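You operate a simulated robot arm through the tools that you are given. There is no shell and no other tool. Be economical: measure what you need, move in short steps, check, and stop when the job is done.

Carry out the task below with a simulated robot arm. There is one attempt and no reset: what you move stays moved.

Task
Tension the winder's belt to the green mark.
Fine: socket off and try the jog before the cover opens; cover shut, then socket on; the brake stays on.

It is judged by the outcome, as a careful person would: the job done as asked, and still so three seconds after it is handed in. It fails if anything else is knocked over, pushed out of place, dropped, spilled or broken. Lids that push on must go on centred and level and be pressed home; caps that screw on are set level and turned clockwise until they are tight.

Robot
A 7-joint arm with a two-finger parallel gripper on a trunk, on a base that drives. Base frame: it is fixed to the floor where the robot stands at the start and does not move with it; the origin is under the middle of the robot, x ahead of it, y to its left, z up. Units: mm, degrees, N and s.
With the tool pointing down near the work surface it reaches from about 460 to 920 mm from the robot's upright axis, wherever it stands. Its first joint turns from -115.0 to 115.0 degrees. Places, roughly: winder socket switch [800, 0, 800]; jog key [900, 200, 900]; belt cover [0, 600, 700]; belt knob [100, 600, 700]; belt gauge [0, 700, 700]; tape brake lever [800, 100, 1000]. Payload 3.91 kg.
Tool frame: the origin (TCP) lies between the finger pads and is the grasp point; the fingertips stand 30 mm ahead of it; z points along the fingers, y is the line along which they close. The gripper opens to 110 mm. The fingers are 20 mm wide and 10 mm thick; the gripper's body (48 by 112 mm) begins 55 mm behind the TCP.
Orientation is told as [roll, pitch, yaw] about the base's x, y, z axes, in that order, counted from this pose: with the fingers straight down and closing along the base's y, the tool's x points along the base's -x, its y along +y and its z along -z.

Tools
- The arm moves only by the tool nudge_tool. Its argument "motion" is a list of rows, each an object (a shift or turn left out is 0, a gripper value left out holds the last) with "linear": the shift along the base's x, y, z in mm, a list of three; "rot": the turn, a rotation vector about the base's x, y, z in degrees, a list of three; "jaw": the closure in counts, from 0 (fully open) to 255 (shut). In form: [{"linear": [dx, dy, dz], "rot": [ax, ay, az], "jaw": jaw}, ...]. A call has 1 to 10 rows; each row is the pose to reach, as a shift and turn from the pose commanded when the call began. Each row takes 0.2 s and may step no farther than 50 mm and 8.6 degrees from the row before; otherwise, or with a gripper value out of range, the whole call is refused. A pose out of reach is approached as far as the arm can. The call stops where the force on the tool passes 40 N (or 10 N more than at its start, if that is more) or the arm is blocked; 0.2 s more then pass. Each finger travels about 153 mm/s and halts on what it meets, pressing with about 21 N; the grip force reading is that of the motor and also rises with nothing between the fingers. The clock runs only during rows and for 0.2 s after the last one: add rows that repeat a pose to give the fingers time. The reply holds the time, the measured pose of the TCP, the force on the tool along the base axes, the opening and the grip force, in the units named above and with some noise.
- Cameras (640 x 400 px; columns grow to the right, rows downward): "scene" is now at [188.2, 266.3, 1241.1]; the picture's right is [0.81, -0.59, 0.00], its down [-0.45, -0.62, -0.65] and it looks along [0.38, 0.52, -0.76] (base axes); focal length 214 px, centre (320, 200). "wrist" rides on the gripper at [72, 17, -103] in the tool frame; the picture's right is [-0.23, 0.97, 0.00], its down [-0.76, -0.18, -0.62] and it looks along [-0.61, -0.14, 0.78] (tool axes); focal length 222 px, centre (320, 200). There is no depth. A picture from a camera that has moved, and an enlarged one, comes with that camera's place and axes in the base frame and with its lens.
- get_image(camera): a new picture of that camera. It takes no simulated time.
- slide_trunk(by): slides the trunk up (or, below 0, down) by that many mm; the arm and the scene camera ride with it, the base frame stays. It gives what a move gives, with no picture.
- drive_base(legs): drives the robot by 1 to 6 legs, each [ahead, left, turn to the left] in mm, mm and degrees, along the robot's own axes; the way and the turn of a leg run together, so that a leg with both is an arc; at most 1500 mm and 180 degrees a leg. The arm and the cameras ride along, it lands a little off, and it stops where it bumps. It gives what a move gives.
- turn_head(pan, tilt): turns the head with the scene camera to pan (to the left, within 80 degrees either way) and tilt (down, from -29 to 69), counted from straight ahead of the robot. It gives what a move gives.
- inspect(camera, box): a new picture of the part [left, top, right, bottom] of that camera's present view, enlarged. It takes no simulated time.
- finish_job(): hands the job in; it is judged then, once.

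Go step by step. Nothing tells you exact positions but the pictures and the camera data: compare them with the known pose of the tool, close in by small moves and look again before you grip or let go. The budget is 120 turns and 98 pictures, counting those below and the enlarged ones. Unless the task says otherwise, let go and move clear before handing in.

The tools are called after "Request:" by a JSON object that holds its "api" and its "payload". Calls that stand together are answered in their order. nudge_tool: Moves the arm, as the interface text tells. Its arguments: {"type":"object","properties":{"motion":{"type":"array","items":{"type":"object","properties":{"linear":{"type":"array","items":{"type":"number"}},"rot":{"type":"array","items":{"type":"number"}},"jaw":{"type":"number"}}}}},"required":["motion"]} The other tools are called the same way: slide_trunk (by) slides the trunk up or down; drive_base (legs) drives the base; turn_head (pan, tilt) turns the head that bears the scene camera; get_image (camera) takes a picture; inspect (camera, box) takes an enlarged picture of a part of a camera's view; finish_job () hands the job in.

At the start:

```text
clock: 0.0
eef_pos: [249.0, 305.3, 1113.3]
orientation: [0.0, 0.0, 0.0]
wrist_force: [-0.1, 0.1, 0.3]
opening: 109.7
grasp_force: 0.1
trunk travel left (down, up): [-600.0, 390.0]
robot x, y, heading: [-0.8, 3.3, 0.0]
head pan, tilt: [53.7, 49.8]
```

scene: 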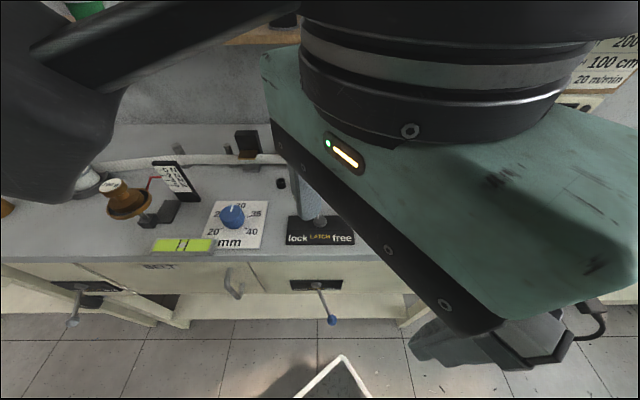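
wrist: 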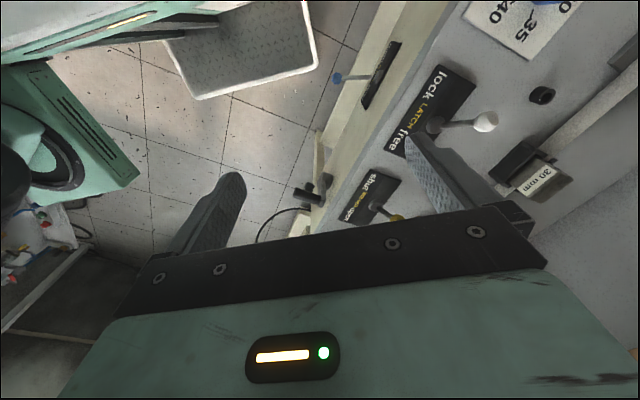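

The arm blocks much of the view. I see a bench to the left with various controls; I'll turn the head to look around.

Request:
{"api": "turn_head", "payload": {"pan": 0, "tilt": 30}}

Request:
{"api": "get_image", "payload": {"camera": "scene"}}

Request:
{"api": "turn_head", "payload": {"pan": 78, "tilt": 35}}

Request:
{"api": "get_image", "payload": {"camera": "scene"}}

```text
clock: 1.2
eef_pos: [251.1, 307.1, 1114.7]
orientation: [0.1, 0.0, -0.4]
wrist_force: [0.5, 0.8, 0.8]
opening: 109.8
grasp_force: 0.0
trunk travel left (down, up): [-600.0, 390.0]
robot x, y, heading: [-1.7, -0.4, 0.2]
head pan, tilt: [0.0, 30.0]
```

```text
95 pictures are left
camera scene: at [232.0, 207.3, 1267.6], right [0.04, -1.0, 0.0], down [-0.53, -0.02, -0.85], along [0.85, 0.03, -0.53], focal length 214 px, centre (320, 200)
```

scene: 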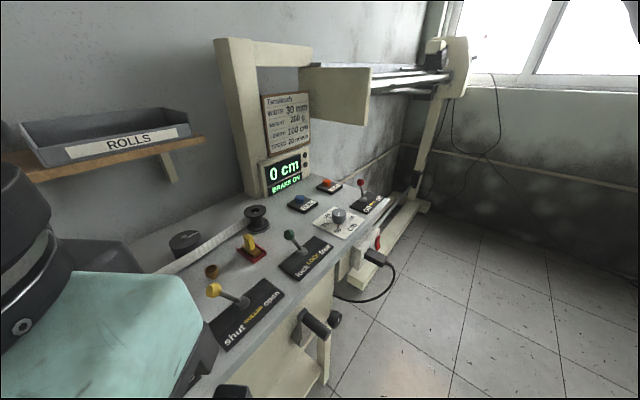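

```text
clock: 2.7
eef_pos: [250.0, 306.2, 1112.8]
orientation: [-0.1, 0.0, -0.2]
wrist_force: [0.1, 0.1, -0.1]
opening: 110.2
grasp_force: 0.0
trunk travel left (down, up): [-600.0, 390.0]
robot x, y, heading: [-2.3, -0.3, -0.1]
head pan, tilt: [78.0, 35.0]
```

```text
94 pictures are left
camera scene: at [231.4, 208.0, 1265.3], right [0.04, -1.0, 0.0], down [-0.55, -0.02, -0.84], along [0.84, 0.04, -0.55], focal length 214 px, centre (320, 200)
```

scene: 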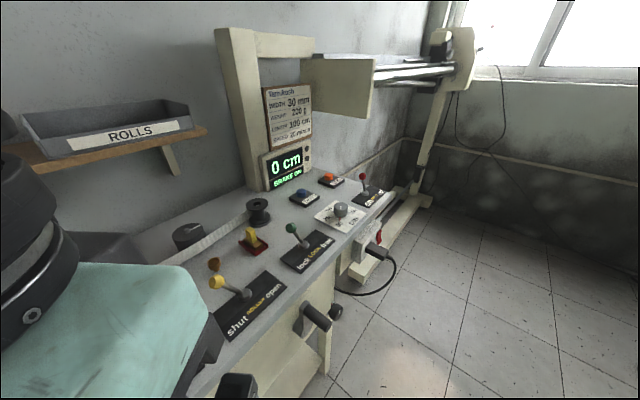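

The view has a winder with lots of controls ahead-left. The pan seems lagging; look again.

Request:
{"api": "get_image", "payload": {"camera": "scene"}}

```text
93 pictures are left
camera scene: at [231.4, 208.0, 1265.3], right [0.04, -1.0, 0.0], down [-0.55, -0.02, -0.84], along [0.84, 0.04, -0.55], focal length 214 px, centre (320, 200)
```

scene: 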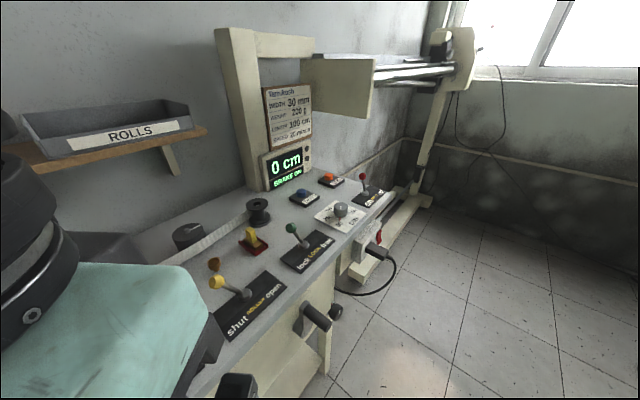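

Request:
{"api": "inspect", "payload": {"camera": "scene", "box": [160, 70, 420, 360]}}

Request:
{"api": "turn_head", "payload": {"pan": 75, "tilt": 50}}

Request:
{"api": "get_image", "payload": {"camera": "scene"}}

```text
1.38 times, centred on (290, 215) of scene
camera zoom: at [231.4, 208.0, 1265.3], right [0.04, -1.0, 0.0], down [-0.55, -0.02, -0.84], along [0.84, 0.04, -0.55], focal length 296 px, centre (361, 179)
```

zoom: 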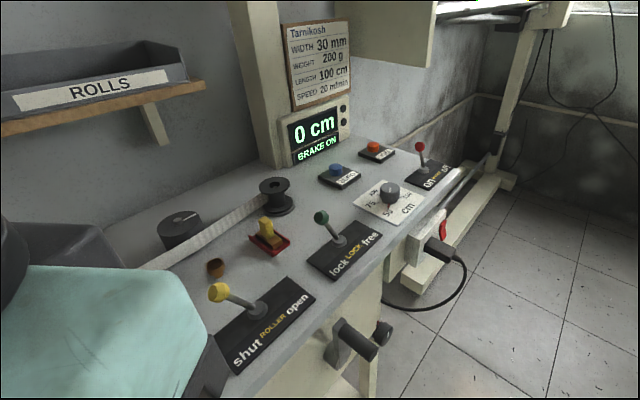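

```text
clock: 3.5
eef_pos: [252.0, 306.8, 1111.2]
orientation: [-0.2, -0.1, -0.4]
wrist_force: [0.0, 0.3, -0.3]
opening: 109.9
grasp_force: 0.1
trunk travel left (down, up): [-600.0, 390.0]
robot x, y, heading: [-1.6, 0.7, -0.1]
head pan, tilt: [75.0, 50.0]
```

```text
91 pictures are left
camera scene: at [223.1, 210.2, 1247.0], right [0.08, -1.0, 0.0], down [-0.71, -0.05, -0.7], along [0.7, 0.05, -0.71], focal length 214 px, centre (320, 200)
```

scene: 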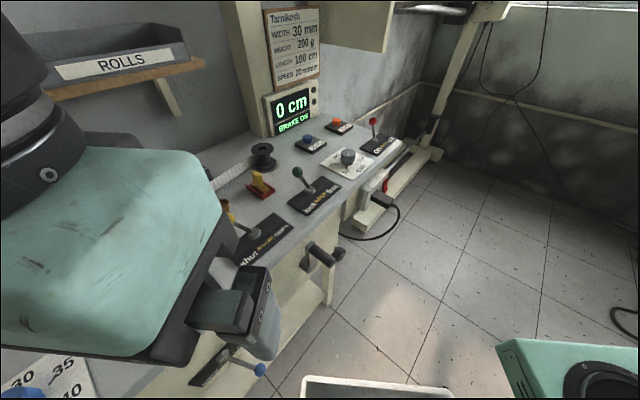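

The head looks hemmed in by the arm. I'll swing the arm away: forward, then to the robot's right.

Request:
{"api": "nudge_tool", "payload": {"motion": [{"linear": [45, -10, 0]}, {"linear": [90, -20, 0]}, {"linear": [135, -40, 0]}, {"linear": [170, -70, 0]}, {"linear": [195, -110, 0]}, {"linear": [210, -155, 0]}, {"linear": [220, -200, 0]}, {"linear": [225, -245, 0]}, {"linear": [225, -290, 0]}, {"linear": [225, -335, 0]}]}}

Request:
{"api": "turn_head", "payload": {"pan": 54, "tilt": 40}}

Request:
{"api": "get_image", "payload": {"camera": "scene"}}

```text
clock: 5.7
eef_pos: [475.9, -30.3, 1113.8]
orientation: [0.0, 0.0, 0.0]
wrist_force: [0.7, 0.5, 0.4]
opening: 110.1
grasp_force: 0.2
trunk travel left (down, up): [-600.0, 390.0]
robot x, y, heading: [0.9, -1.4, 0.1]
head pan, tilt: [75.0, 50.0]
```

```text
clock: 6.5
eef_pos: [476.0, -30.6, 1114.4]
orientation: [0.0, 0.0, 0.0]
wrist_force: [0.3, 0.2, -0.4]
opening: 109.8
grasp_force: 0.0
trunk travel left (down, up): [-600.0, 390.0]
robot x, y, heading: [0.6, 4.3, 0.0]
head pan, tilt: [54.0, 40.0]
```

```text
90 pictures are left
camera scene: at [192.4, 272.8, 1255.0], right [0.81, -0.59, 0.0], down [-0.38, -0.52, -0.77], along [0.45, 0.62, -0.64], focal length 214 px, centre (320, 200)
```

scene: 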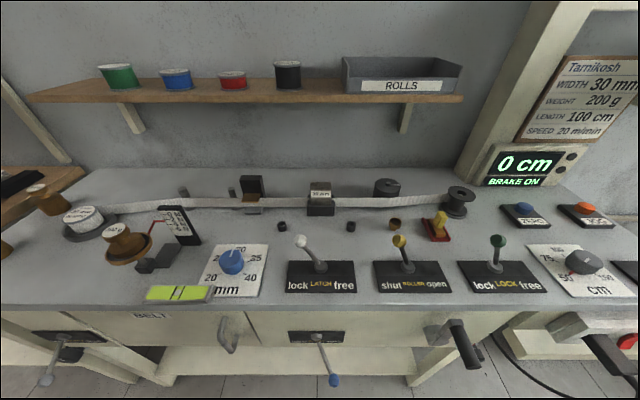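

Now a good view of the bench. Enlarging pieces for labels.

Request:
{"api": "inspect", "payload": {"camera": "scene", "box": [0, 160, 280, 400]}}

Request:
{"api": "inspect", "payload": {"camera": "scene", "box": [260, 180, 480, 400]}}

Request:
{"api": "turn_head", "payload": {"pan": 20, "tilt": 40}}

Request:
{"api": "get_image", "payload": {"camera": "scene"}}

Request:
{"api": "inspect", "payload": {"camera": "scene", "box": [280, 130, 480, 300]}}

```text
1.67 times, centred on (140, 280) of scene
camera zoom: at [192.4, 272.8, 1255.0], right [0.81, -0.59, 0.0], down [-0.38, -0.52, -0.77], along [0.45, 0.62, -0.64], focal length 358 px, centre (620, 67)
```

zoom: 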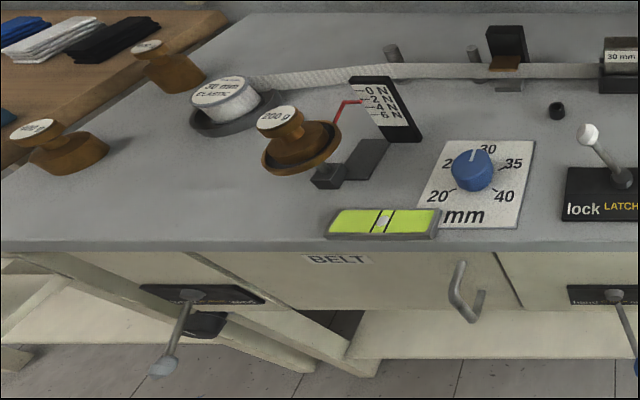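

```text
1.82 times, centred on (370, 290) of scene
camera zoom: at [192.4, 272.8, 1255.0], right [0.81, -0.59, 0.0], down [-0.38, -0.52, -0.77], along [0.45, 0.62, -0.64], focal length 390 px, centre (229, 36)
```

zoom: 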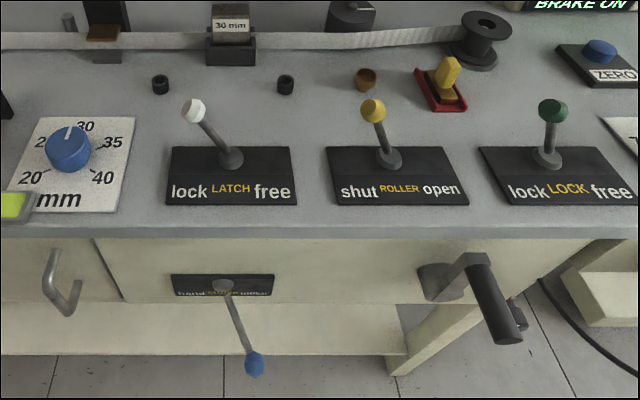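

```text
clock: 7.5
eef_pos: [475.0, -31.1, 1113.8]
orientation: [-0.1, 0.0, 0.1]
wrist_force: [-0.8, 0.1, -0.1]
opening: 110.1
grasp_force: 0.0
trunk travel left (down, up): [-600.0, 390.0]
robot x, y, heading: [-2.6, 1.5, -0.0]
head pan, tilt: [20.0, 40.0]
```

```text
87 pictures are left
camera scene: at [222.3, 233.2, 1255.0], right [0.34, -0.94, 0.0], down [-0.6, -0.22, -0.77], along [0.72, 0.26, -0.64], focal length 214 px, centre (320, 200)
```

scene: 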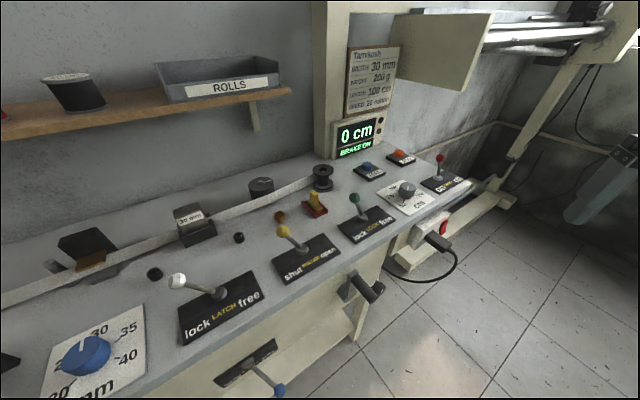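

```text
2.35 times, centred on (380, 215) of scene
camera zoom: at [222.3, 233.2, 1255.0], right [0.34, -0.94, 0.0], down [-0.6, -0.22, -0.77], along [0.72, 0.26, -0.64], focal length 505 px, centre (179, 165)
```

zoom: 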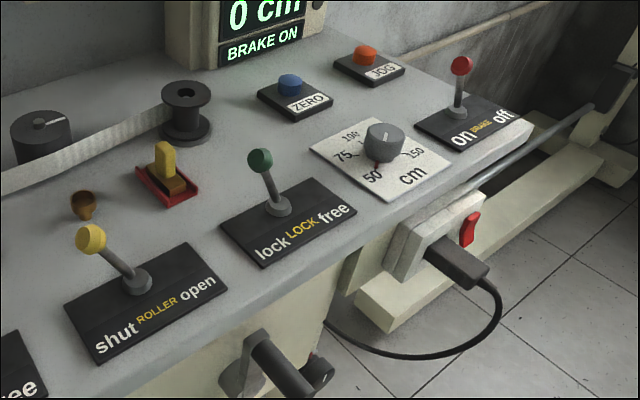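

Orange key is JOG, red lever is BRAKE (on), red rocker on the socket at the right. The bench front runs diagonally (heading ~54°), top at about z 870. I'll turn to face it and drive right towards the socket.

Request:
{"api": "drive_base", "payload": {"legs": [[0, 0, 54], [0, -600, 0]]}}

Request:
{"api": "turn_head", "payload": {"pan": 0, "tilt": 40}}

Request:
{"api": "get_image", "payload": {"camera": "scene"}}

Request:
{"api": "get_image", "payload": {"camera": "wrist"}}

```text
clock: 13.4
eef_pos: [787.6, 25.2, 1113.9]
orientation: [0.0, 0.0, 54.9]
wrist_force: [1.0, 0.1, -0.1]
opening: 109.9
grasp_force: 0.0
trunk travel left (down, up): [-600.0, 390.0]
robot x, y, heading: [487.9, -343.1, 54.6]
head pan, tilt: [20.0, 40.0]
```

```text
clock: 14.2
eef_pos: [787.2, 25.3, 1114.7]
orientation: [0.0, -0.1, 54.8]
wrist_force: [0.3, 0.0, 0.0]
opening: 110.1
grasp_force: 0.0
trunk travel left (down, up): [-600.0, 390.0]
robot x, y, heading: [489.0, -345.1, 54.7]
head pan, tilt: [0.0, 40.0]
```

```text
85 pictures are left
camera scene: at [451.4, -42.7, 1255.0], right [0.82, -0.58, 0.0], down [-0.37, -0.53, -0.77], along [0.44, 0.63, -0.64], focal length 214 px, centre (320, 200)
```

scene: 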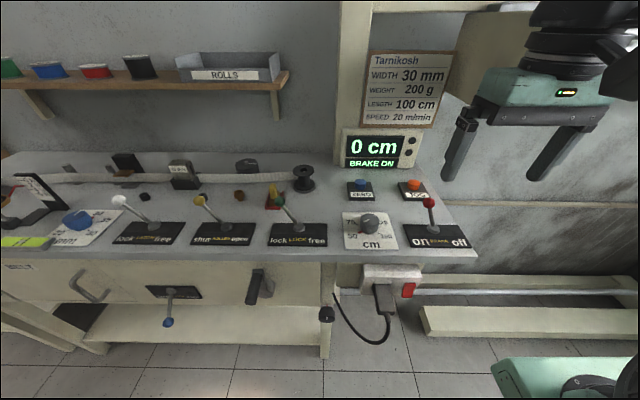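

```text
84 pictures are left
camera wrist: at [730.3, -24.1, 1218.1], right [-0.66, 0.75, 0.0], down [0.58, 0.52, 0.62], along [0.47, 0.41, -0.78], focal length 222 px, centre (320, 200)
```

wrist: 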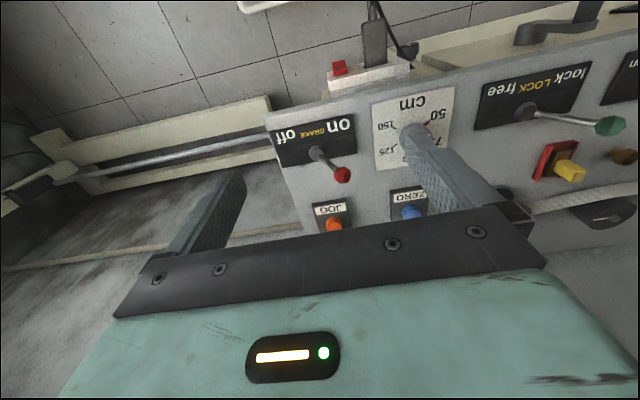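

Request:
{"api": "inspect", "payload": {"camera": "scene", "box": [340, 160, 480, 340]}}

Request:
{"api": "inspect", "payload": {"camera": "wrist", "box": [260, 0, 460, 240]}}

```text
2.22 times, centred on (410, 250) of scene
camera zoom: at [451.4, -42.7, 1255.0], right [0.82, -0.58, 0.0], down [-0.37, -0.53, -0.77], along [0.44, 0.63, -0.64], focal length 477 px, centre (120, 89)
```

zoom: 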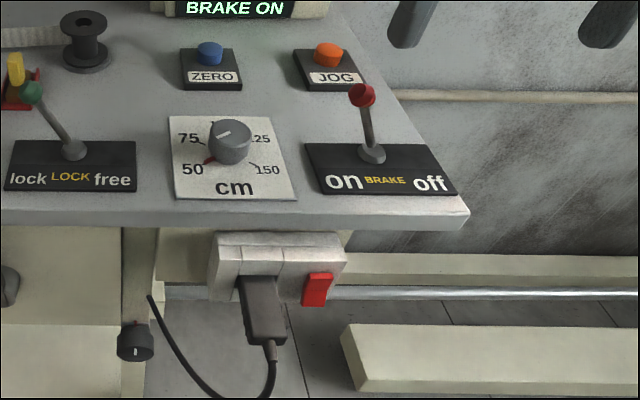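

```text
1.67 times, centred on (360, 120) of wrist
camera zoom: at [730.3, -24.1, 1218.1], right [-0.66, 0.75, 0.0], down [0.58, 0.52, 0.62], along [0.47, 0.41, -0.78], focal length 370 px, centre (253, 333)
```

zoom: 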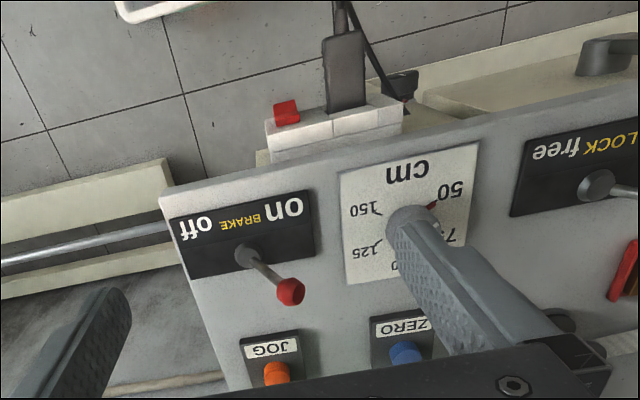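

Socket faces the robot with a red rocker at about (757, 38, 787); bench edge is at about z 885. I'll close the fingers, back the tool off in front of the bench and lower for a close look.

Request:
{"api": "nudge_tool", "payload": {"motion": [{"linear": [-30, -22, 0], "jaw": 255}, {"linear": [-60, -43, 0], "jaw": 255}, {"linear": [-85, -63, 0], "jaw": 255}, {"linear": [-85, -63, -50], "jaw": 255}, {"linear": [-85, -63, -100], "jaw": 255}, {"linear": [-85, -63, -150], "jaw": 255}, {"linear": [-85, -63, -200], "jaw": 255}, {"linear": [-85, -63, -240], "jaw": 255}]}}

Request:
{"api": "get_image", "payload": {"camera": "wrist"}}

Request:
{"api": "inspect", "payload": {"camera": "scene", "box": [340, 160, 500, 340]}}

```text
clock: 16.0
eef_pos: [700.5, 35.1, 899.4]
orientation: [0.0, 0.1, 54.9]
wrist_force: [0.7, 0.2, 0.1]
opening: 0.0
grasp_force: 21.0
out of reach, approached as far as the arm can: row 5, 6, 7, 8
trunk travel left (down, up): [-600.0, 390.0]
robot x, y, heading: [487.7, -346.4, 54.9]
head pan, tilt: [0.0, 40.0]
```

```text
81 pictures are left
camera wrist: at [644.7, -13.9, 1003.5], right [-0.67, 0.75, 0.0], down [0.58, 0.52, 0.62], along [0.47, 0.41, -0.78], focal length 222 px, centre (320, 200)
```

wrist: 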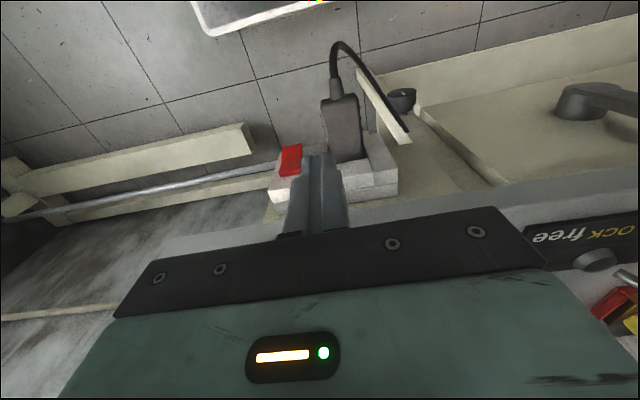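

```text
2.22 times, centred on (420, 250) of scene
camera zoom: at [451.3, -43.0, 1255.2], right [0.82, -0.58, 0.0], down [-0.37, -0.53, -0.77], along [0.44, 0.63, -0.64], focal length 477 px, centre (98, 89)
```

zoom: 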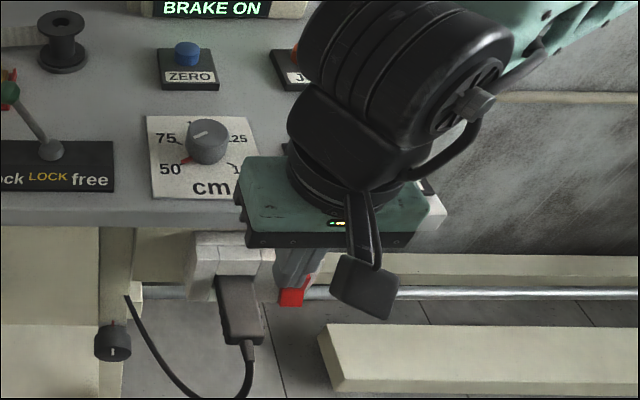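

Too near the axis to reach; I'll back the base 180 mm off the bench.

Request:
{"api": "drive_base", "payload": {"legs": [[-180, 0, 0]]}}

Request:
{"api": "get_image", "payload": {"camera": "wrist"}}

```text
clock: 17.5
eef_pos: [594.6, -113.6, 901.0]
orientation: [0.0, 0.1, 54.9]
wrist_force: [-0.5, 0.2, 0.7]
opening: 0.3
grasp_force: 21.4
trunk travel left (down, up): [-600.0, 390.0]
robot x, y, heading: [383.9, -495.5, 55.0]
head pan, tilt: [0.0, 40.0]
```

```text
79 pictures are left
camera wrist: at [539.2, -162.6, 1003.9], right [-0.67, 0.75, 0.0], down [0.58, 0.52, 0.62], along [0.47, 0.41, -0.78], focal length 222 px, centre (320, 200)
```

wrist: 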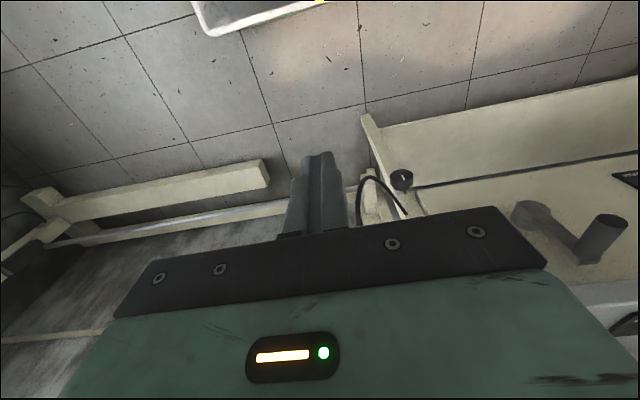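

Request:
{"api": "nudge_tool", "payload": {"motion": [{"linear": [35, -20, 0]}, {"linear": [55, 10, 0]}, {"linear": [75, 35, -10]}, {"linear": [95, 65, -20]}, {"linear": [113, 85, -30]}, {"linear": [113, 85, -30]}]}}

Request:
{"api": "get_image", "payload": {"camera": "wrist"}}

Request:
{"api": "get_image", "payload": {"camera": "scene"}}

```text
clock: 18.9
eef_pos: [710.0, -28.0, 869.6]
orientation: [-0.1, 0.1, 54.9]
wrist_force: [-0.8, 0.3, -0.3]
opening: 0.0
grasp_force: 20.6
out of reach, approached as far as the arm can: row 1
trunk travel left (down, up): [-600.0, 390.0]
robot x, y, heading: [380.8, -493.9, 54.7]
head pan, tilt: [0.0, 40.0]
```

```text
78 pictures are left
camera wrist: at [654.1, -77.2, 972.8], right [-0.67, 0.75, 0.0], down [0.58, 0.52, 0.62], along [0.47, 0.41, -0.78], focal length 222 px, centre (320, 200)
```

wrist: 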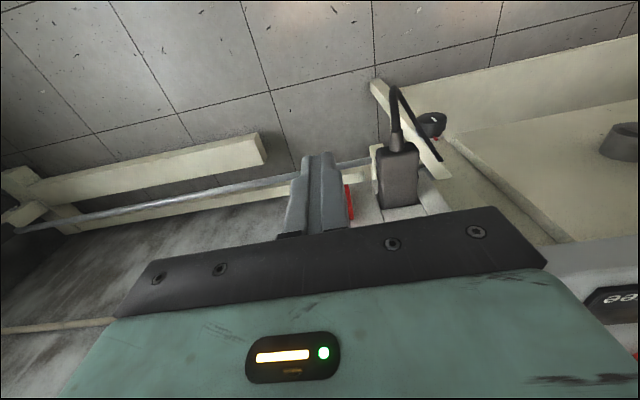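

```text
77 pictures are left
camera scene: at [345.9, -191.9, 1255.0], right [0.82, -0.58, 0.0], down [-0.37, -0.53, -0.77], along [0.44, 0.63, -0.64], focal length 214 px, centre (320, 200)
```

scene: 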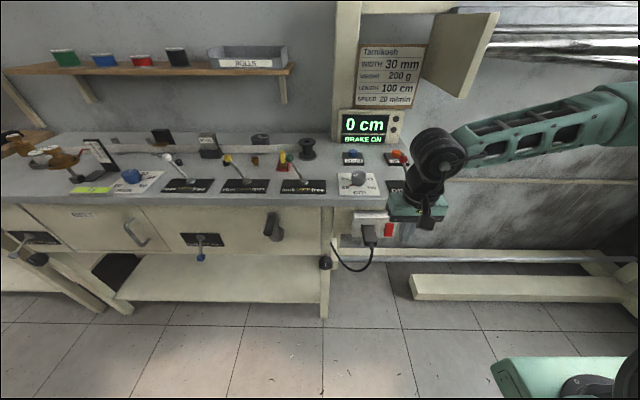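

Request:
{"api": "inspect", "payload": {"camera": "scene", "box": [350, 190, 430, 250]}}

Request:
{"api": "nudge_tool", "payload": {"motion": [{"linear": [35, -24, 0]}, {"linear": [60, -42, 0]}, {"linear": [60, -42, 0]}]}}

Request:
{"api": "inspect", "payload": {"camera": "wrist", "box": [270, 100, 470, 225]}}

```text
6.67 times, centred on (390, 220) of scene
camera zoom: at [345.9, -191.9, 1255.0], right [0.82, -0.58, 0.0], down [-0.37, -0.53, -0.77], along [0.44, 0.63, -0.64], focal length 1430 px, centre (-147, 67)
```

zoom: 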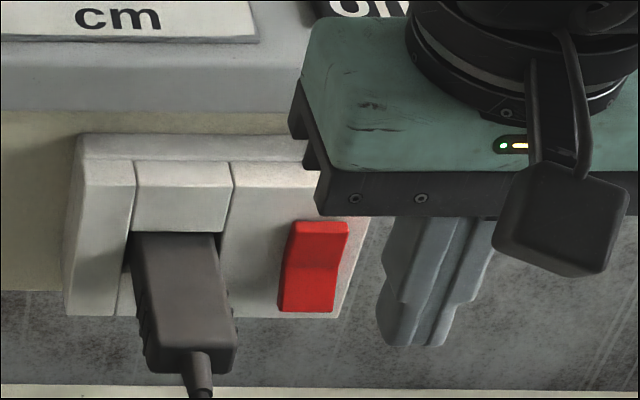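

```text
clock: 19.7
eef_pos: [768.9, -72.5, 868.8]
orientation: [-0.1, 0.1, 54.9]
wrist_force: [-0.2, 1.1, 0.5]
opening: 0.0
grasp_force: 20.9
trunk travel left (down, up): [-600.0, 390.0]
robot x, y, heading: [382.4, -494.5, 54.9]
head pan, tilt: [0.0, 40.0]
```

```text
3.20 times, centred on (370, 162) of wrist
camera zoom: at [713.2, -120.4, 973.0], right [-0.67, 0.75, 0.0], down [0.58, 0.52, 0.62], along [0.46, 0.41, -0.78], focal length 711 px, centre (160, 320)
```

zoom: 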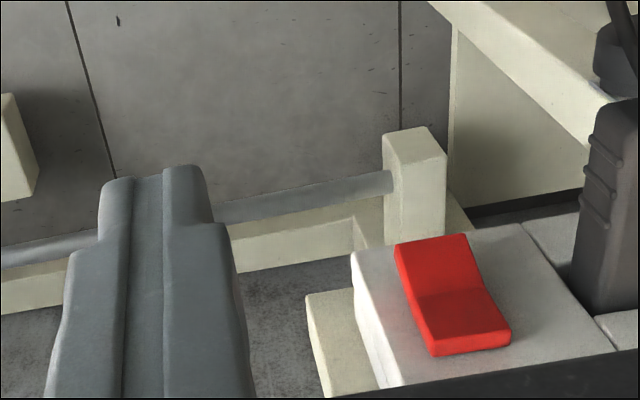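

Both views show the rocker's lower end stands proud (its upper end is pressed in), so "off" is pressing the lower half. I'll tilt the tool about 42° so only the fingertips meet the lower half.

Request:
{"api": "nudge_tool", "payload": {"motion": [{"rot": [6.9, -4.8, 0]}, {"rot": [13.8, -9.6, 0]}, {"rot": [20.7, -14.4, 0]}, {"rot": [27.6, -19.2, 0]}, {"rot": [34.5, -24, 0]}, {"linear": [-30, 21, -20], "rot": [34.5, -24, 0]}, {"linear": [-55, 45, -40], "rot": [34.5, -24, 0]}, {"linear": [-55, 50, -78], "rot": [34.5, -24, 0]}, {"linear": [-55, 50, -78], "rot": [34.5, -24, 0]}]}}

Request:
{"api": "get_image", "payload": {"camera": "wrist"}}

Request:
{"api": "inspect", "payload": {"camera": "scene", "box": [340, 180, 440, 260]}}

```text
clock: 21.7
eef_pos: [718.3, -4.7, 786.0]
orientation: [0.1, -41.9, 54.8]
wrist_force: [1.0, 0.1, 0.2]
opening: 0.0
grasp_force: 21.0
out of reach, approached as far as the arm can: row 3, 4, 5, 6, 7, 8, 9
trunk travel left (down, up): [-600.0, 390.0]
robot x, y, heading: [385.7, -491.8, 55.0]
head pan, tilt: [0.0, 40.0]
```

```text
74 pictures are left
camera wrist: at [632.0, -95.1, 814.4], right [-0.7, 0.7, 0.15], down [0.23, 0.02, 0.97], along [0.68, 0.72, -0.18], focal length 222 px, centre (320, 200)
```

wrist: 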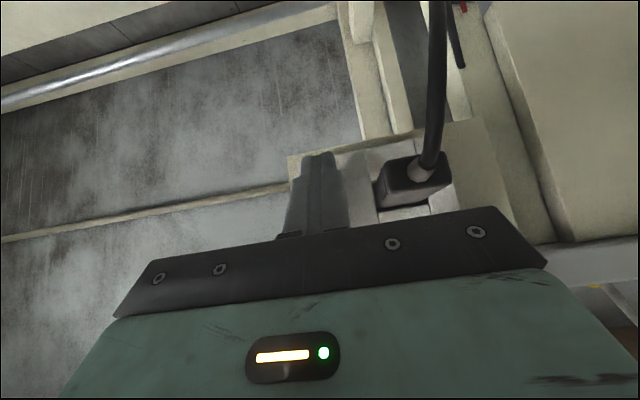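

```text
5.00 times, centred on (390, 220) of scene
camera zoom: at [345.8, -191.9, 1255.0], right [0.82, -0.58, 0.0], down [-0.37, -0.53, -0.77], along [0.44, 0.63, -0.64], focal length 1072 px, centre (-30, 100)
```

zoom: 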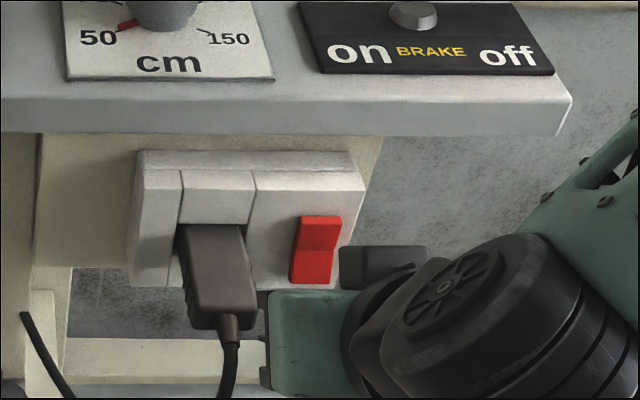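

The arm is folding too close; drive back 150 mm more so the tilted pose is reachable.

Request:
{"api": "drive_base", "payload": {"legs": [[-150, 0, 0]]}}

Request:
{"api": "nudge_tool", "payload": {"motion": [{"linear": [20, 28, 0]}, {"linear": [40, 57, 0]}, {"linear": [40, 57, 0]}]}}

```text
clock: 23.0
eef_pos: [656.6, -78.4, 786.2]
orientation: [0.1, -41.9, 55.3]
wrist_force: [-0.1, 0.1, -1.0]
opening: 0.0
grasp_force: 21.0
trunk travel left (down, up): [-600.0, 390.0]
robot x, y, heading: [323.9, -569.9, 55.3]
head pan, tilt: [0.0, 40.0]
stopped in leg 1: the robot was blocked; the commanded pose is now the measured one
```

```text
clock: 23.8
eef_pos: [697.5, -21.5, 787.0]
orientation: [0.1, -41.9, 55.2]
wrist_force: [0.0, 0.2, -0.2]
opening: 0.0
grasp_force: 21.1
trunk travel left (down, up): [-600.0, 390.0]
robot x, y, heading: [326.6, -571.3, 55.4]
head pan, tilt: [0.0, 40.0]
```

Request:
{"api": "nudge_tool", "payload": {"motion": [{"linear": [20, 8, 0]}, {"linear": [24, 13, 2]}, {"linear": [24, 13, 2]}]}}

Request:
{"api": "get_image", "payload": {"camera": "wrist"}}

Request:
{"api": "turn_head", "payload": {"pan": -15, "tilt": 35}}

Request:
{"api": "get_image", "payload": {"camera": "scene"}}

```text
clock: 24.6
eef_pos: [721.0, -8.6, 788.5]
orientation: [0.0, -41.8, 55.2]
wrist_force: [-0.7, -0.7, 0.2]
opening: 0.1
grasp_force: 20.7
trunk travel left (down, up): [-600.0, 390.0]
robot x, y, heading: [323.3, -571.5, 55.4]
head pan, tilt: [0.0, 40.0]
```

```text
72 pictures are left
camera wrist: at [636.8, -99.3, 816.7], right [-0.7, 0.69, 0.15], down [0.23, 0.02, 0.97], along [0.67, 0.72, -0.18], focal length 222 px, centre (320, 200)
```

wrist: 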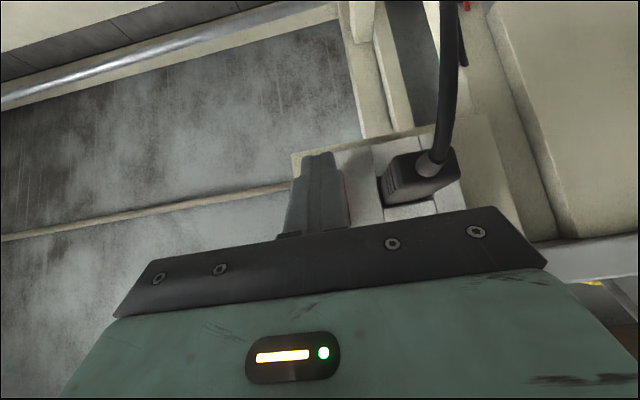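

```text
clock: 25.3
eef_pos: [721.1, -7.7, 787.5]
orientation: [0.1, -41.9, 55.2]
wrist_force: [0.2, 0.4, 0.3]
opening: 0.0
grasp_force: 21.1
trunk travel left (down, up): [-600.0, 390.0]
robot x, y, heading: [325.7, -569.1, 55.3]
head pan, tilt: [-15.0, 35.0]
```

```text
71 pictures are left
camera scene: at [305.4, -281.5, 1262.6], right [0.65, -0.76, 0.0], down [-0.44, -0.37, -0.82], along [0.62, 0.53, -0.57], focal length 214 px, centre (320, 200)
```

scene: 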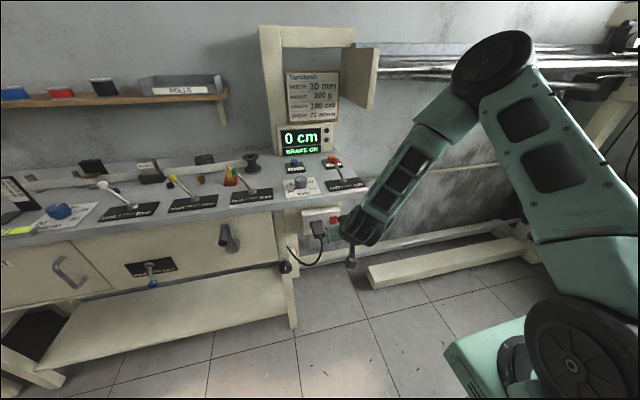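

Fingertips line up with the rocker's lower half. Pressing in along the bench normal.

Request:
{"api": "nudge_tool", "payload": {"motion": [{"linear": [6, 8, 0]}, {"linear": [11.5, 16.4, 0]}, {"linear": [15, 21.3, 0]}, {"linear": [18, 25.4, 0]}, {"linear": [21, 29.5, 0]}, {"linear": [23.5, 33.6, 0]}, {"linear": [25.8, 36.9, 0]}]}}

Request:
{"api": "inspect", "payload": {"camera": "scene", "box": [260, 110, 380, 270]}}

```text
clock: 26.6
eef_pos: [738.0, 16.2, 786.2]
orientation: [0.2, -41.2, 55.4]
wrist_force: [-4.5, -7.4, 3.1]
opening: 0.1
grasp_force: 21.1
trunk travel left (down, up): [-600.0, 390.0]
robot x, y, heading: [324.5, -572.1, 55.4]
head pan, tilt: [-15.0, 35.0]
stopped in row 6: the force on the tool passed its limit (the readings are from after the stop); the commanded pose is now the measured one
```

```text
2.50 times, centred on (320, 190) of scene
camera zoom: at [305.2, -281.9, 1262.6], right [0.65, -0.76, 0.0], down [-0.44, -0.37, -0.82], along [0.62, 0.53, -0.57], focal length 536 px, centre (320, 225)
```

zoom: 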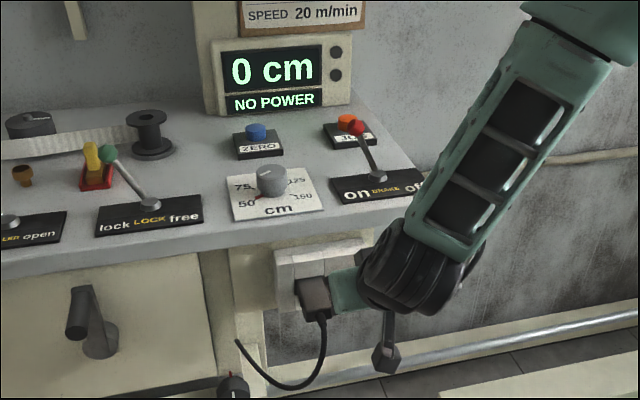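

Display reads "NO POWER": the socket is off. Back out, level the tool, rise, and drive forward for the JOG try.

Request:
{"api": "nudge_tool", "payload": {"motion": [{"linear": [-20, -29, 0]}, {"linear": [-40, -57, 20]}, {"linear": [-40, -57, 60], "rot": [-6.9, 4.8, 0]}, {"linear": [-40, -57, 105], "rot": [-13.8, 9.6, 0]}, {"linear": [-40, -57, 150], "rot": [-20.7, 14.4, 0]}, {"linear": [-40, -57, 195], "rot": [-27.6, 19.2, 0]}, {"linear": [-30, -45, 240], "rot": [-34.3, 23.8, 0]}, {"linear": [-20, -30, 285], "rot": [-34.3, 23.8, 0]}, {"linear": [0, 0, 320], "rot": [-34.3, 23.8, 0]}]}}

Request:
{"api": "drive_base", "payload": {"legs": [[230, 0, 0]]}}

Request:
{"api": "get_image", "payload": {"camera": "wrist"}}

```text
refused: row 9 steps farther than a row can; nothing moved
```

```text
clock: 27.4
eef_pos: [737.6, 17.3, 781.9]
orientation: [0.4, -39.5, 55.5]
wrist_force: [-2.9, -4.3, 1.4]
opening: 0.1
grasp_force: 21.1
trunk travel left (down, up): [-600.0, 390.0]
robot x, y, heading: [333.4, -565.1, 55.3]
head pan, tilt: [-15.0, 35.0]
stopped in leg 1: the force on the tool passed its limit (the readings are from after the stop); the commanded pose is now the measured one
```

```text
69 pictures are left
camera wrist: at [654.0, -72.7, 814.5], right [-0.71, 0.69, 0.15], down [0.26, 0.05, 0.96], along [0.66, 0.72, -0.22], focal length 222 px, centre (320, 200)
```

wrist: 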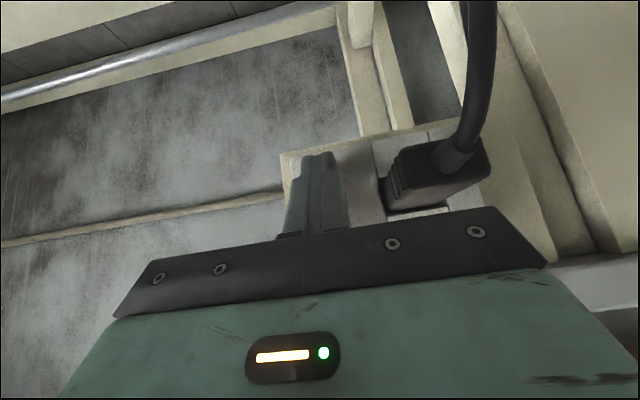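

The retreat was refused and the drive ran anyway, stopped harmlessly by the force guard. I'll now retreat properly.

Request:
{"api": "nudge_tool", "payload": {"motion": [{"linear": [-20, -29, 0]}, {"linear": [-40, -57, 20]}, {"linear": [-40, -57, 60], "rot": [-6.5, 4.5, 0]}, {"linear": [-40, -57, 105], "rot": [-13, 9, 0]}, {"linear": [-40, -57, 150], "rot": [-19.5, 13.5, 0]}, {"linear": [-40, -57, 195], "rot": [-26, 18, 0]}, {"linear": [-30, -45, 240], "rot": [-32.4, 22.5, 0]}, {"linear": [-20, -30, 280], "rot": [-32.4, 22.5, 0]}, {"linear": [-5, -10, 305], "rot": [-32.4, 22.5, 0]}]}}

Request:
{"api": "inspect", "payload": {"camera": "scene", "box": [260, 110, 380, 270]}}

```text
clock: 29.4
eef_pos: [731.1, 6.1, 1088.3]
orientation: [0.6, -0.2, 55.4]
wrist_force: [0.0, -0.9, -0.2]
opening: 0.1
grasp_force: 21.1
out of reach, approached as far as the arm can: row 4
trunk travel left (down, up): [-600.0, 390.0]
robot x, y, heading: [334.4, -560.3, 55.4]
head pan, tilt: [-15.0, 35.0]
```

```text
2.50 times, centred on (320, 190) of scene
camera zoom: at [311.1, -273.4, 1262.6], right [0.65, -0.76, 0.0], down [-0.44, -0.37, -0.82], along [0.62, 0.53, -0.57], focal length 536 px, centre (320, 225)
```

zoom: 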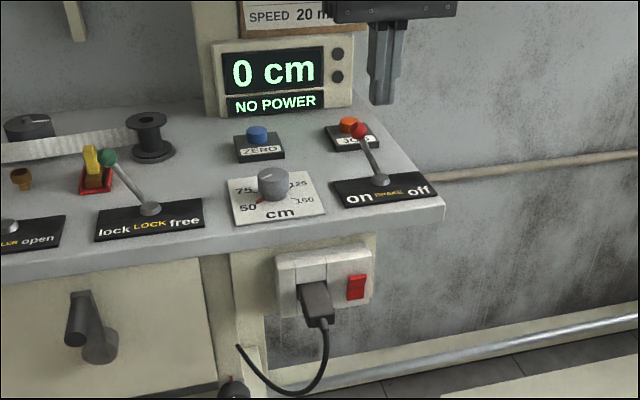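

Request:
{"api": "drive_base", "payload": {"legs": [[200, 0, 0]]}}

Request:
{"api": "get_image", "payload": {"camera": "wrist"}}

Request:
{"api": "get_image", "payload": {"camera": "scene"}}

```text
clock: 31.0
eef_pos: [846.0, 170.5, 1087.2]
orientation: [0.6, -0.2, 55.4]
wrist_force: [-0.4, 0.1, 0.8]
opening: 0.1
grasp_force: 21.0
trunk travel left (down, up): [-600.0, 390.0]
robot x, y, heading: [444.3, -400.9, 55.1]
head pan, tilt: [-15.0, 35.0]
```

```text
67 pictures are left
camera wrist: at [791.6, 119.4, 1190.6], right [-0.67, 0.74, 0.01], down [0.58, 0.52, 0.62], along [0.46, 0.43, -0.78], focal length 222 px, centre (320, 200)
```

wrist: 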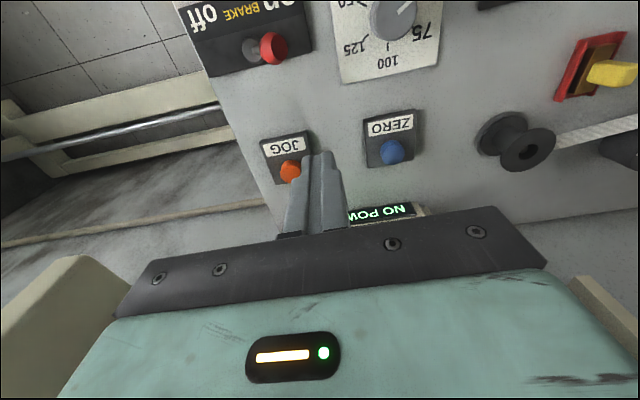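

```text
66 pictures are left
camera scene: at [425.0, -109.5, 1262.6], right [0.65, -0.76, 0.0], down [-0.44, -0.37, -0.82], along [0.62, 0.53, -0.57], focal length 214 px, centre (320, 200)
```

scene: 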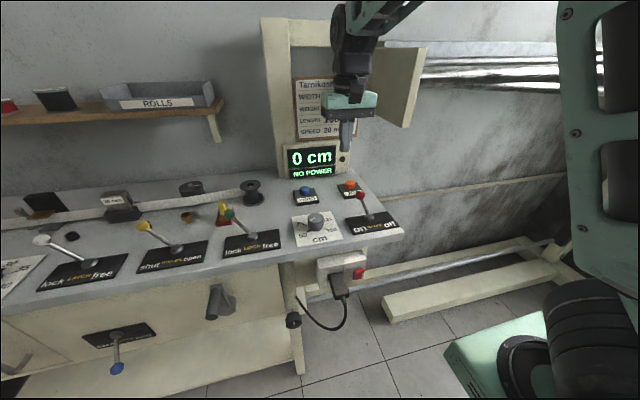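

Jog key is at about (943, 203, 910); a frame box overhangs to its right, so I'll tilt ~20° to keep the wrist back, and come over the key.

Request:
{"api": "nudge_tool", "payload": {"motion": [{"rot": [5.5, -3.8, 0]}, {"rot": [10.9, -7.6, 0]}, {"rot": [16.4, -11.5, 0]}, {"linear": [35, -20, 0], "rot": [16.4, -11.5, 0]}, {"linear": [60, -10, -20], "rot": [16.4, -11.5, 0]}, {"linear": [80, 10, -50], "rot": [16.4, -11.5, 0]}, {"linear": [97, 32, -80], "rot": [16.4, -11.5, 0]}, {"linear": [97, 32, -80], "rot": [16.4, -11.5, 0]}]}}

Request:
{"api": "get_image", "payload": {"camera": "wrist"}}

Request:
{"api": "get_image", "payload": {"camera": "scene"}}

```text
clock: 32.8
eef_pos: [945.5, 200.8, 1006.7]
orientation: [0.5, -20.3, 55.3]
wrist_force: [0.2, -0.7, -0.1]
opening: 0.1
grasp_force: 21.1
trunk travel left (down, up): [-600.0, 390.0]
robot x, y, heading: [447.2, -396.0, 55.3]
head pan, tilt: [-15.0, 35.0]
```

```text
65 pictures are left
camera wrist: at [871.7, 125.1, 1080.7], right [-0.68, 0.73, 0.09], down [0.43, 0.31, 0.85], along [0.59, 0.62, -0.52], focal length 222 px, centre (320, 200)
```

wrist: 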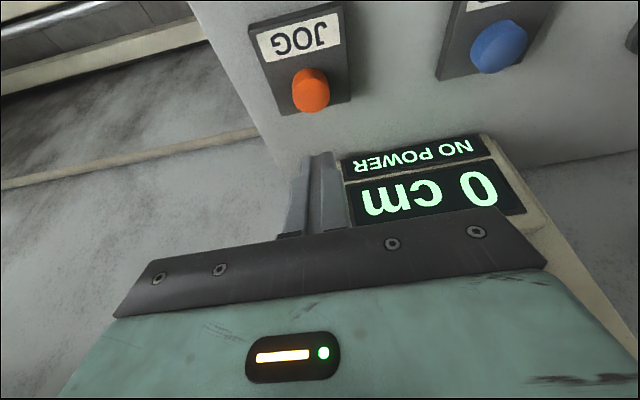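

```text
64 pictures are left
camera scene: at [425.0, -109.6, 1262.6], right [0.65, -0.76, 0.0], down [-0.44, -0.37, -0.82], along [0.63, 0.53, -0.57], focal length 214 px, centre (320, 200)
```

scene: 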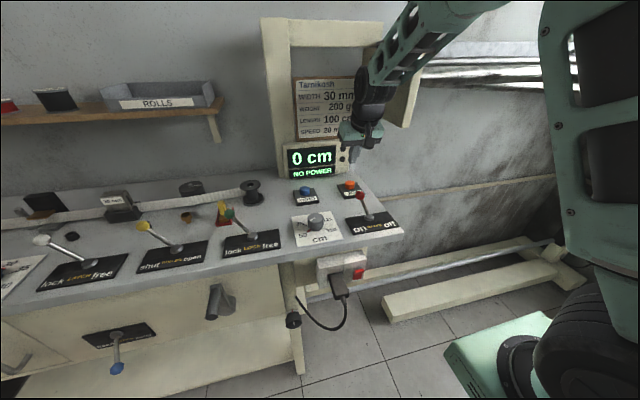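

The fingertips are right above the orange JOG key; going down to press.

Request:
{"api": "nudge_tool", "payload": {"motion": [{"linear": [0, 0, -25]}, {"linear": [0, 0, -48]}, {"linear": [0, 0, -54]}, {"linear": [0, 0, -60]}, {"linear": [0, 0, -65]}, {"linear": [0, 0, -69]}, {"linear": [0, 0, -73]}, {"linear": [0, 0, -77]}, {"linear": [0, 0, -80]}, {"linear": [0, 0, -80]}]}}

Request:
{"api": "inspect", "payload": {"camera": "scene", "box": [270, 120, 390, 240]}}

Request:
{"api": "get_image", "payload": {"camera": "wrist"}}

```text
clock: 35.0
eef_pos: [944.5, 201.2, 931.2]
orientation: [0.6, -20.8, 55.5]
wrist_force: [-3.8, -1.4, 39.4]
opening: 0.5
grasp_force: 21.0
trunk travel left (down, up): [-600.0, 390.0]
robot x, y, heading: [442.1, -397.2, 55.4]
head pan, tilt: [-15.0, 35.0]
```

```text
3.33 times, centred on (330, 180) of scene
camera zoom: at [423.8, -110.8, 1263.3], right [0.65, -0.76, 0.0], down [-0.44, -0.37, -0.82], along [0.63, 0.53, -0.57], focal length 715 px, centre (287, 267)
```

zoom: 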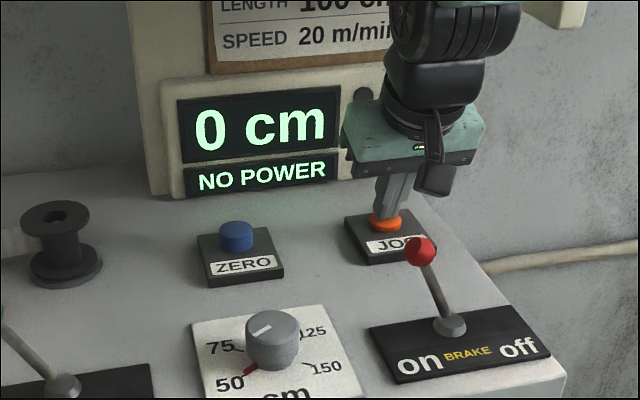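

```text
62 pictures are left
camera wrist: at [871.0, 125.1, 1002.4], right [-0.68, 0.72, 0.09], down [0.43, 0.3, 0.85], along [0.59, 0.62, -0.52], focal length 222 px, centre (320, 200)
```

wrist: 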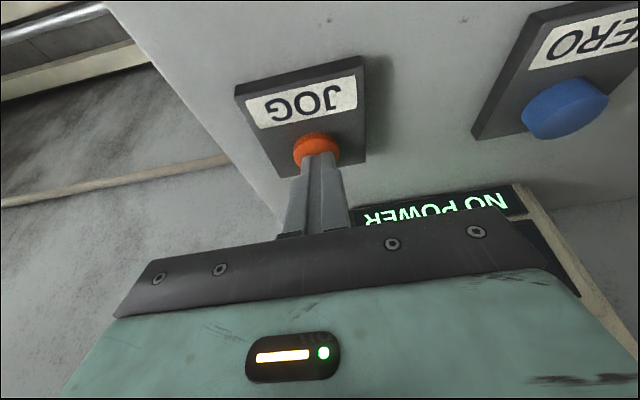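

Jog pressed fully: no motion, still "NO POWER". Lift off the way I came.

Request:
{"api": "nudge_tool", "payload": {"motion": [{"linear": [0, 0, 40]}, {"linear": [-10, -15, 80]}, {"linear": [-30, -45, 115]}, {"linear": [-55, -80, 140]}, {"linear": [-75, -110, 165], "rot": [-5.5, 3.8, 0]}, {"linear": [-95, -140, 170], "rot": [-11, 7.6, 0]}, {"linear": [-110, -160, 175], "rot": [-16.6, 11.6, 0]}]}}

Request:
{"api": "get_image", "payload": {"camera": "scene"}}

```text
refused: row 3 steps farther than a row can; nothing moved
```

```text
61 pictures are left
camera scene: at [423.8, -110.8, 1263.3], right [0.65, -0.76, 0.0], down [-0.44, -0.37, -0.82], along [0.63, 0.53, -0.57], focal length 214 px, centre (320, 200)
```

scene: 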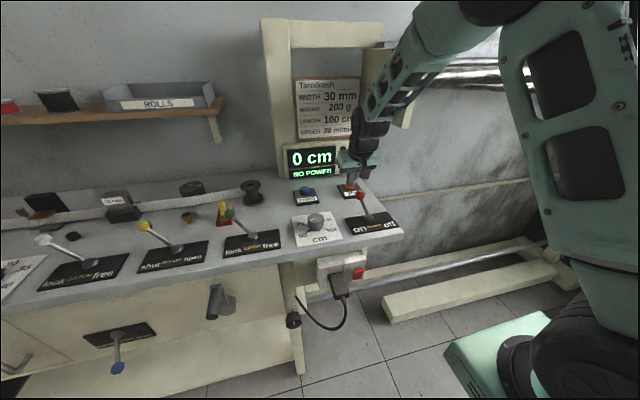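

One step was too long; same retreat with shorter steps.

Request:
{"api": "nudge_tool", "payload": {"motion": [{"linear": [0, 0, 40]}, {"linear": [-5, -8, 80]}, {"linear": [-20, -28, 115]}, {"linear": [-40, -52, 140]}, {"linear": [-58, -80, 165], "rot": [-5.5, 3.8, 0]}, {"linear": [-80, -110, 175], "rot": [-11, 7.6, 0]}, {"linear": [-100, -140, 175], "rot": [-16.6, 11.6, 0]}]}}

```text
clock: 36.6
eef_pos: [842.9, 65.5, 1101.1]
orientation: [0.6, 0.1, 55.4]
wrist_force: [-0.1, -0.2, -0.3]
opening: 0.1
grasp_force: 21.3
trunk travel left (down, up): [-600.0, 390.0]
robot x, y, heading: [442.3, -402.7, 55.2]
head pan, tilt: [-15.0, 35.0]
```

Now drive left along the bench to the belt cover for a close look.

Request:
{"api": "drive_base", "payload": {"legs": [[-120, 0, 0], [0, 800, 0]]}}

Request:
{"api": "turn_head", "payload": {"pan": 0, "tilt": 45}}

Request:
{"api": "get_image", "payload": {"camera": "scene"}}

```text
clock: 41.7
eef_pos: [114.4, 424.5, 1101.4]
orientation: [0.6, 0.1, 55.1]
wrist_force: [0.3, 0.7, -0.1]
opening: 0.3
grasp_force: 20.7
trunk travel left (down, up): [-600.0, 390.0]
robot x, y, heading: [-285.6, -35.9, 54.9]
head pan, tilt: [-15.0, 35.0]
```

```text
clock: 42.5
eef_pos: [115.2, 424.1, 1100.7]
orientation: [0.6, 0.0, 54.9]
wrist_force: [-0.1, 0.0, 0.9]
opening: 0.1
grasp_force: 21.2
trunk travel left (down, up): [-600.0, 390.0]
robot x, y, heading: [-287.8, -36.5, 54.9]
head pan, tilt: [0.0, 45.0]
```

```text
60 pictures are left
camera scene: at [-324.8, 261.9, 1247.8], right [0.82, -0.57, 0.0], down [-0.41, -0.58, -0.71], along [0.41, 0.58, -0.71], focal length 214 px, centre (320, 200)
```

scene: 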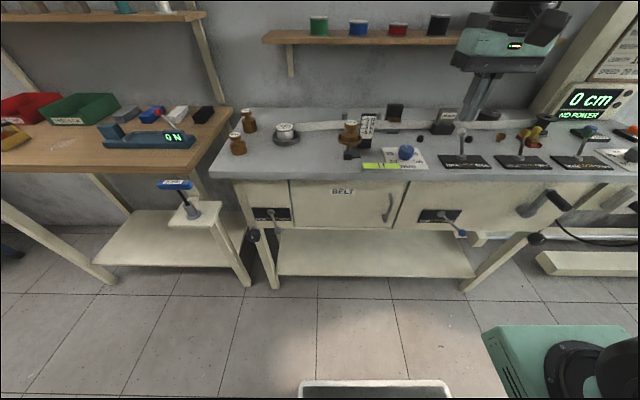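

Request:
{"api": "inspect", "payload": {"camera": "scene", "box": [230, 165, 410, 280]}}

Request:
{"api": "inspect", "payload": {"camera": "scene", "box": [370, 130, 580, 260]}}

```text
3.48 times, centred on (320, 222) of scene
camera zoom: at [-324.8, 261.9, 1247.8], right [0.82, -0.57, 0.0], down [-0.41, -0.58, -0.71], along [0.41, 0.58, -0.71], focal length 746 px, centre (320, 122)
```

zoom: 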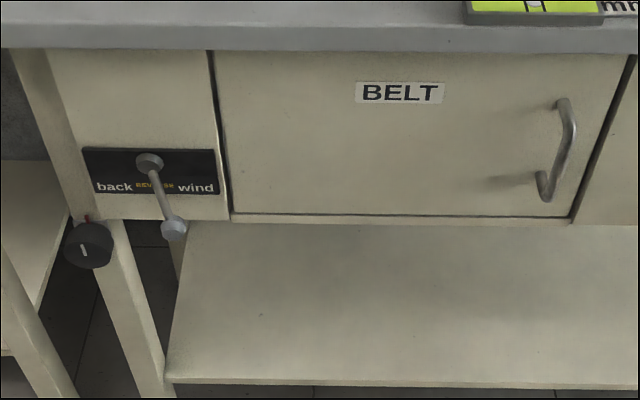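

```text
3.05 times, centred on (475, 195) of scene
camera zoom: at [-324.8, 261.9, 1247.8], right [0.82, -0.57, 0.0], down [-0.41, -0.58, -0.71], along [0.41, 0.58, -0.71], focal length 654 px, centre (-152, 215)
```

zoom: 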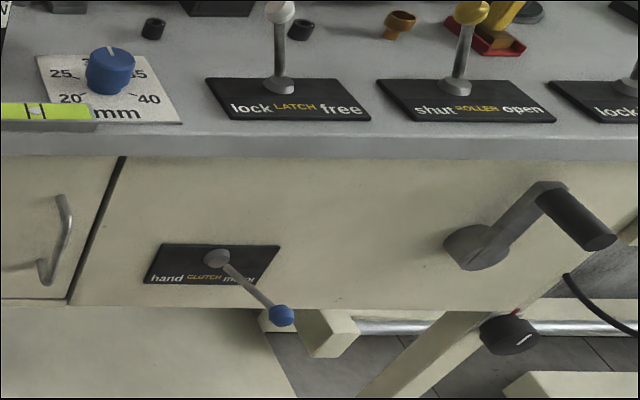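

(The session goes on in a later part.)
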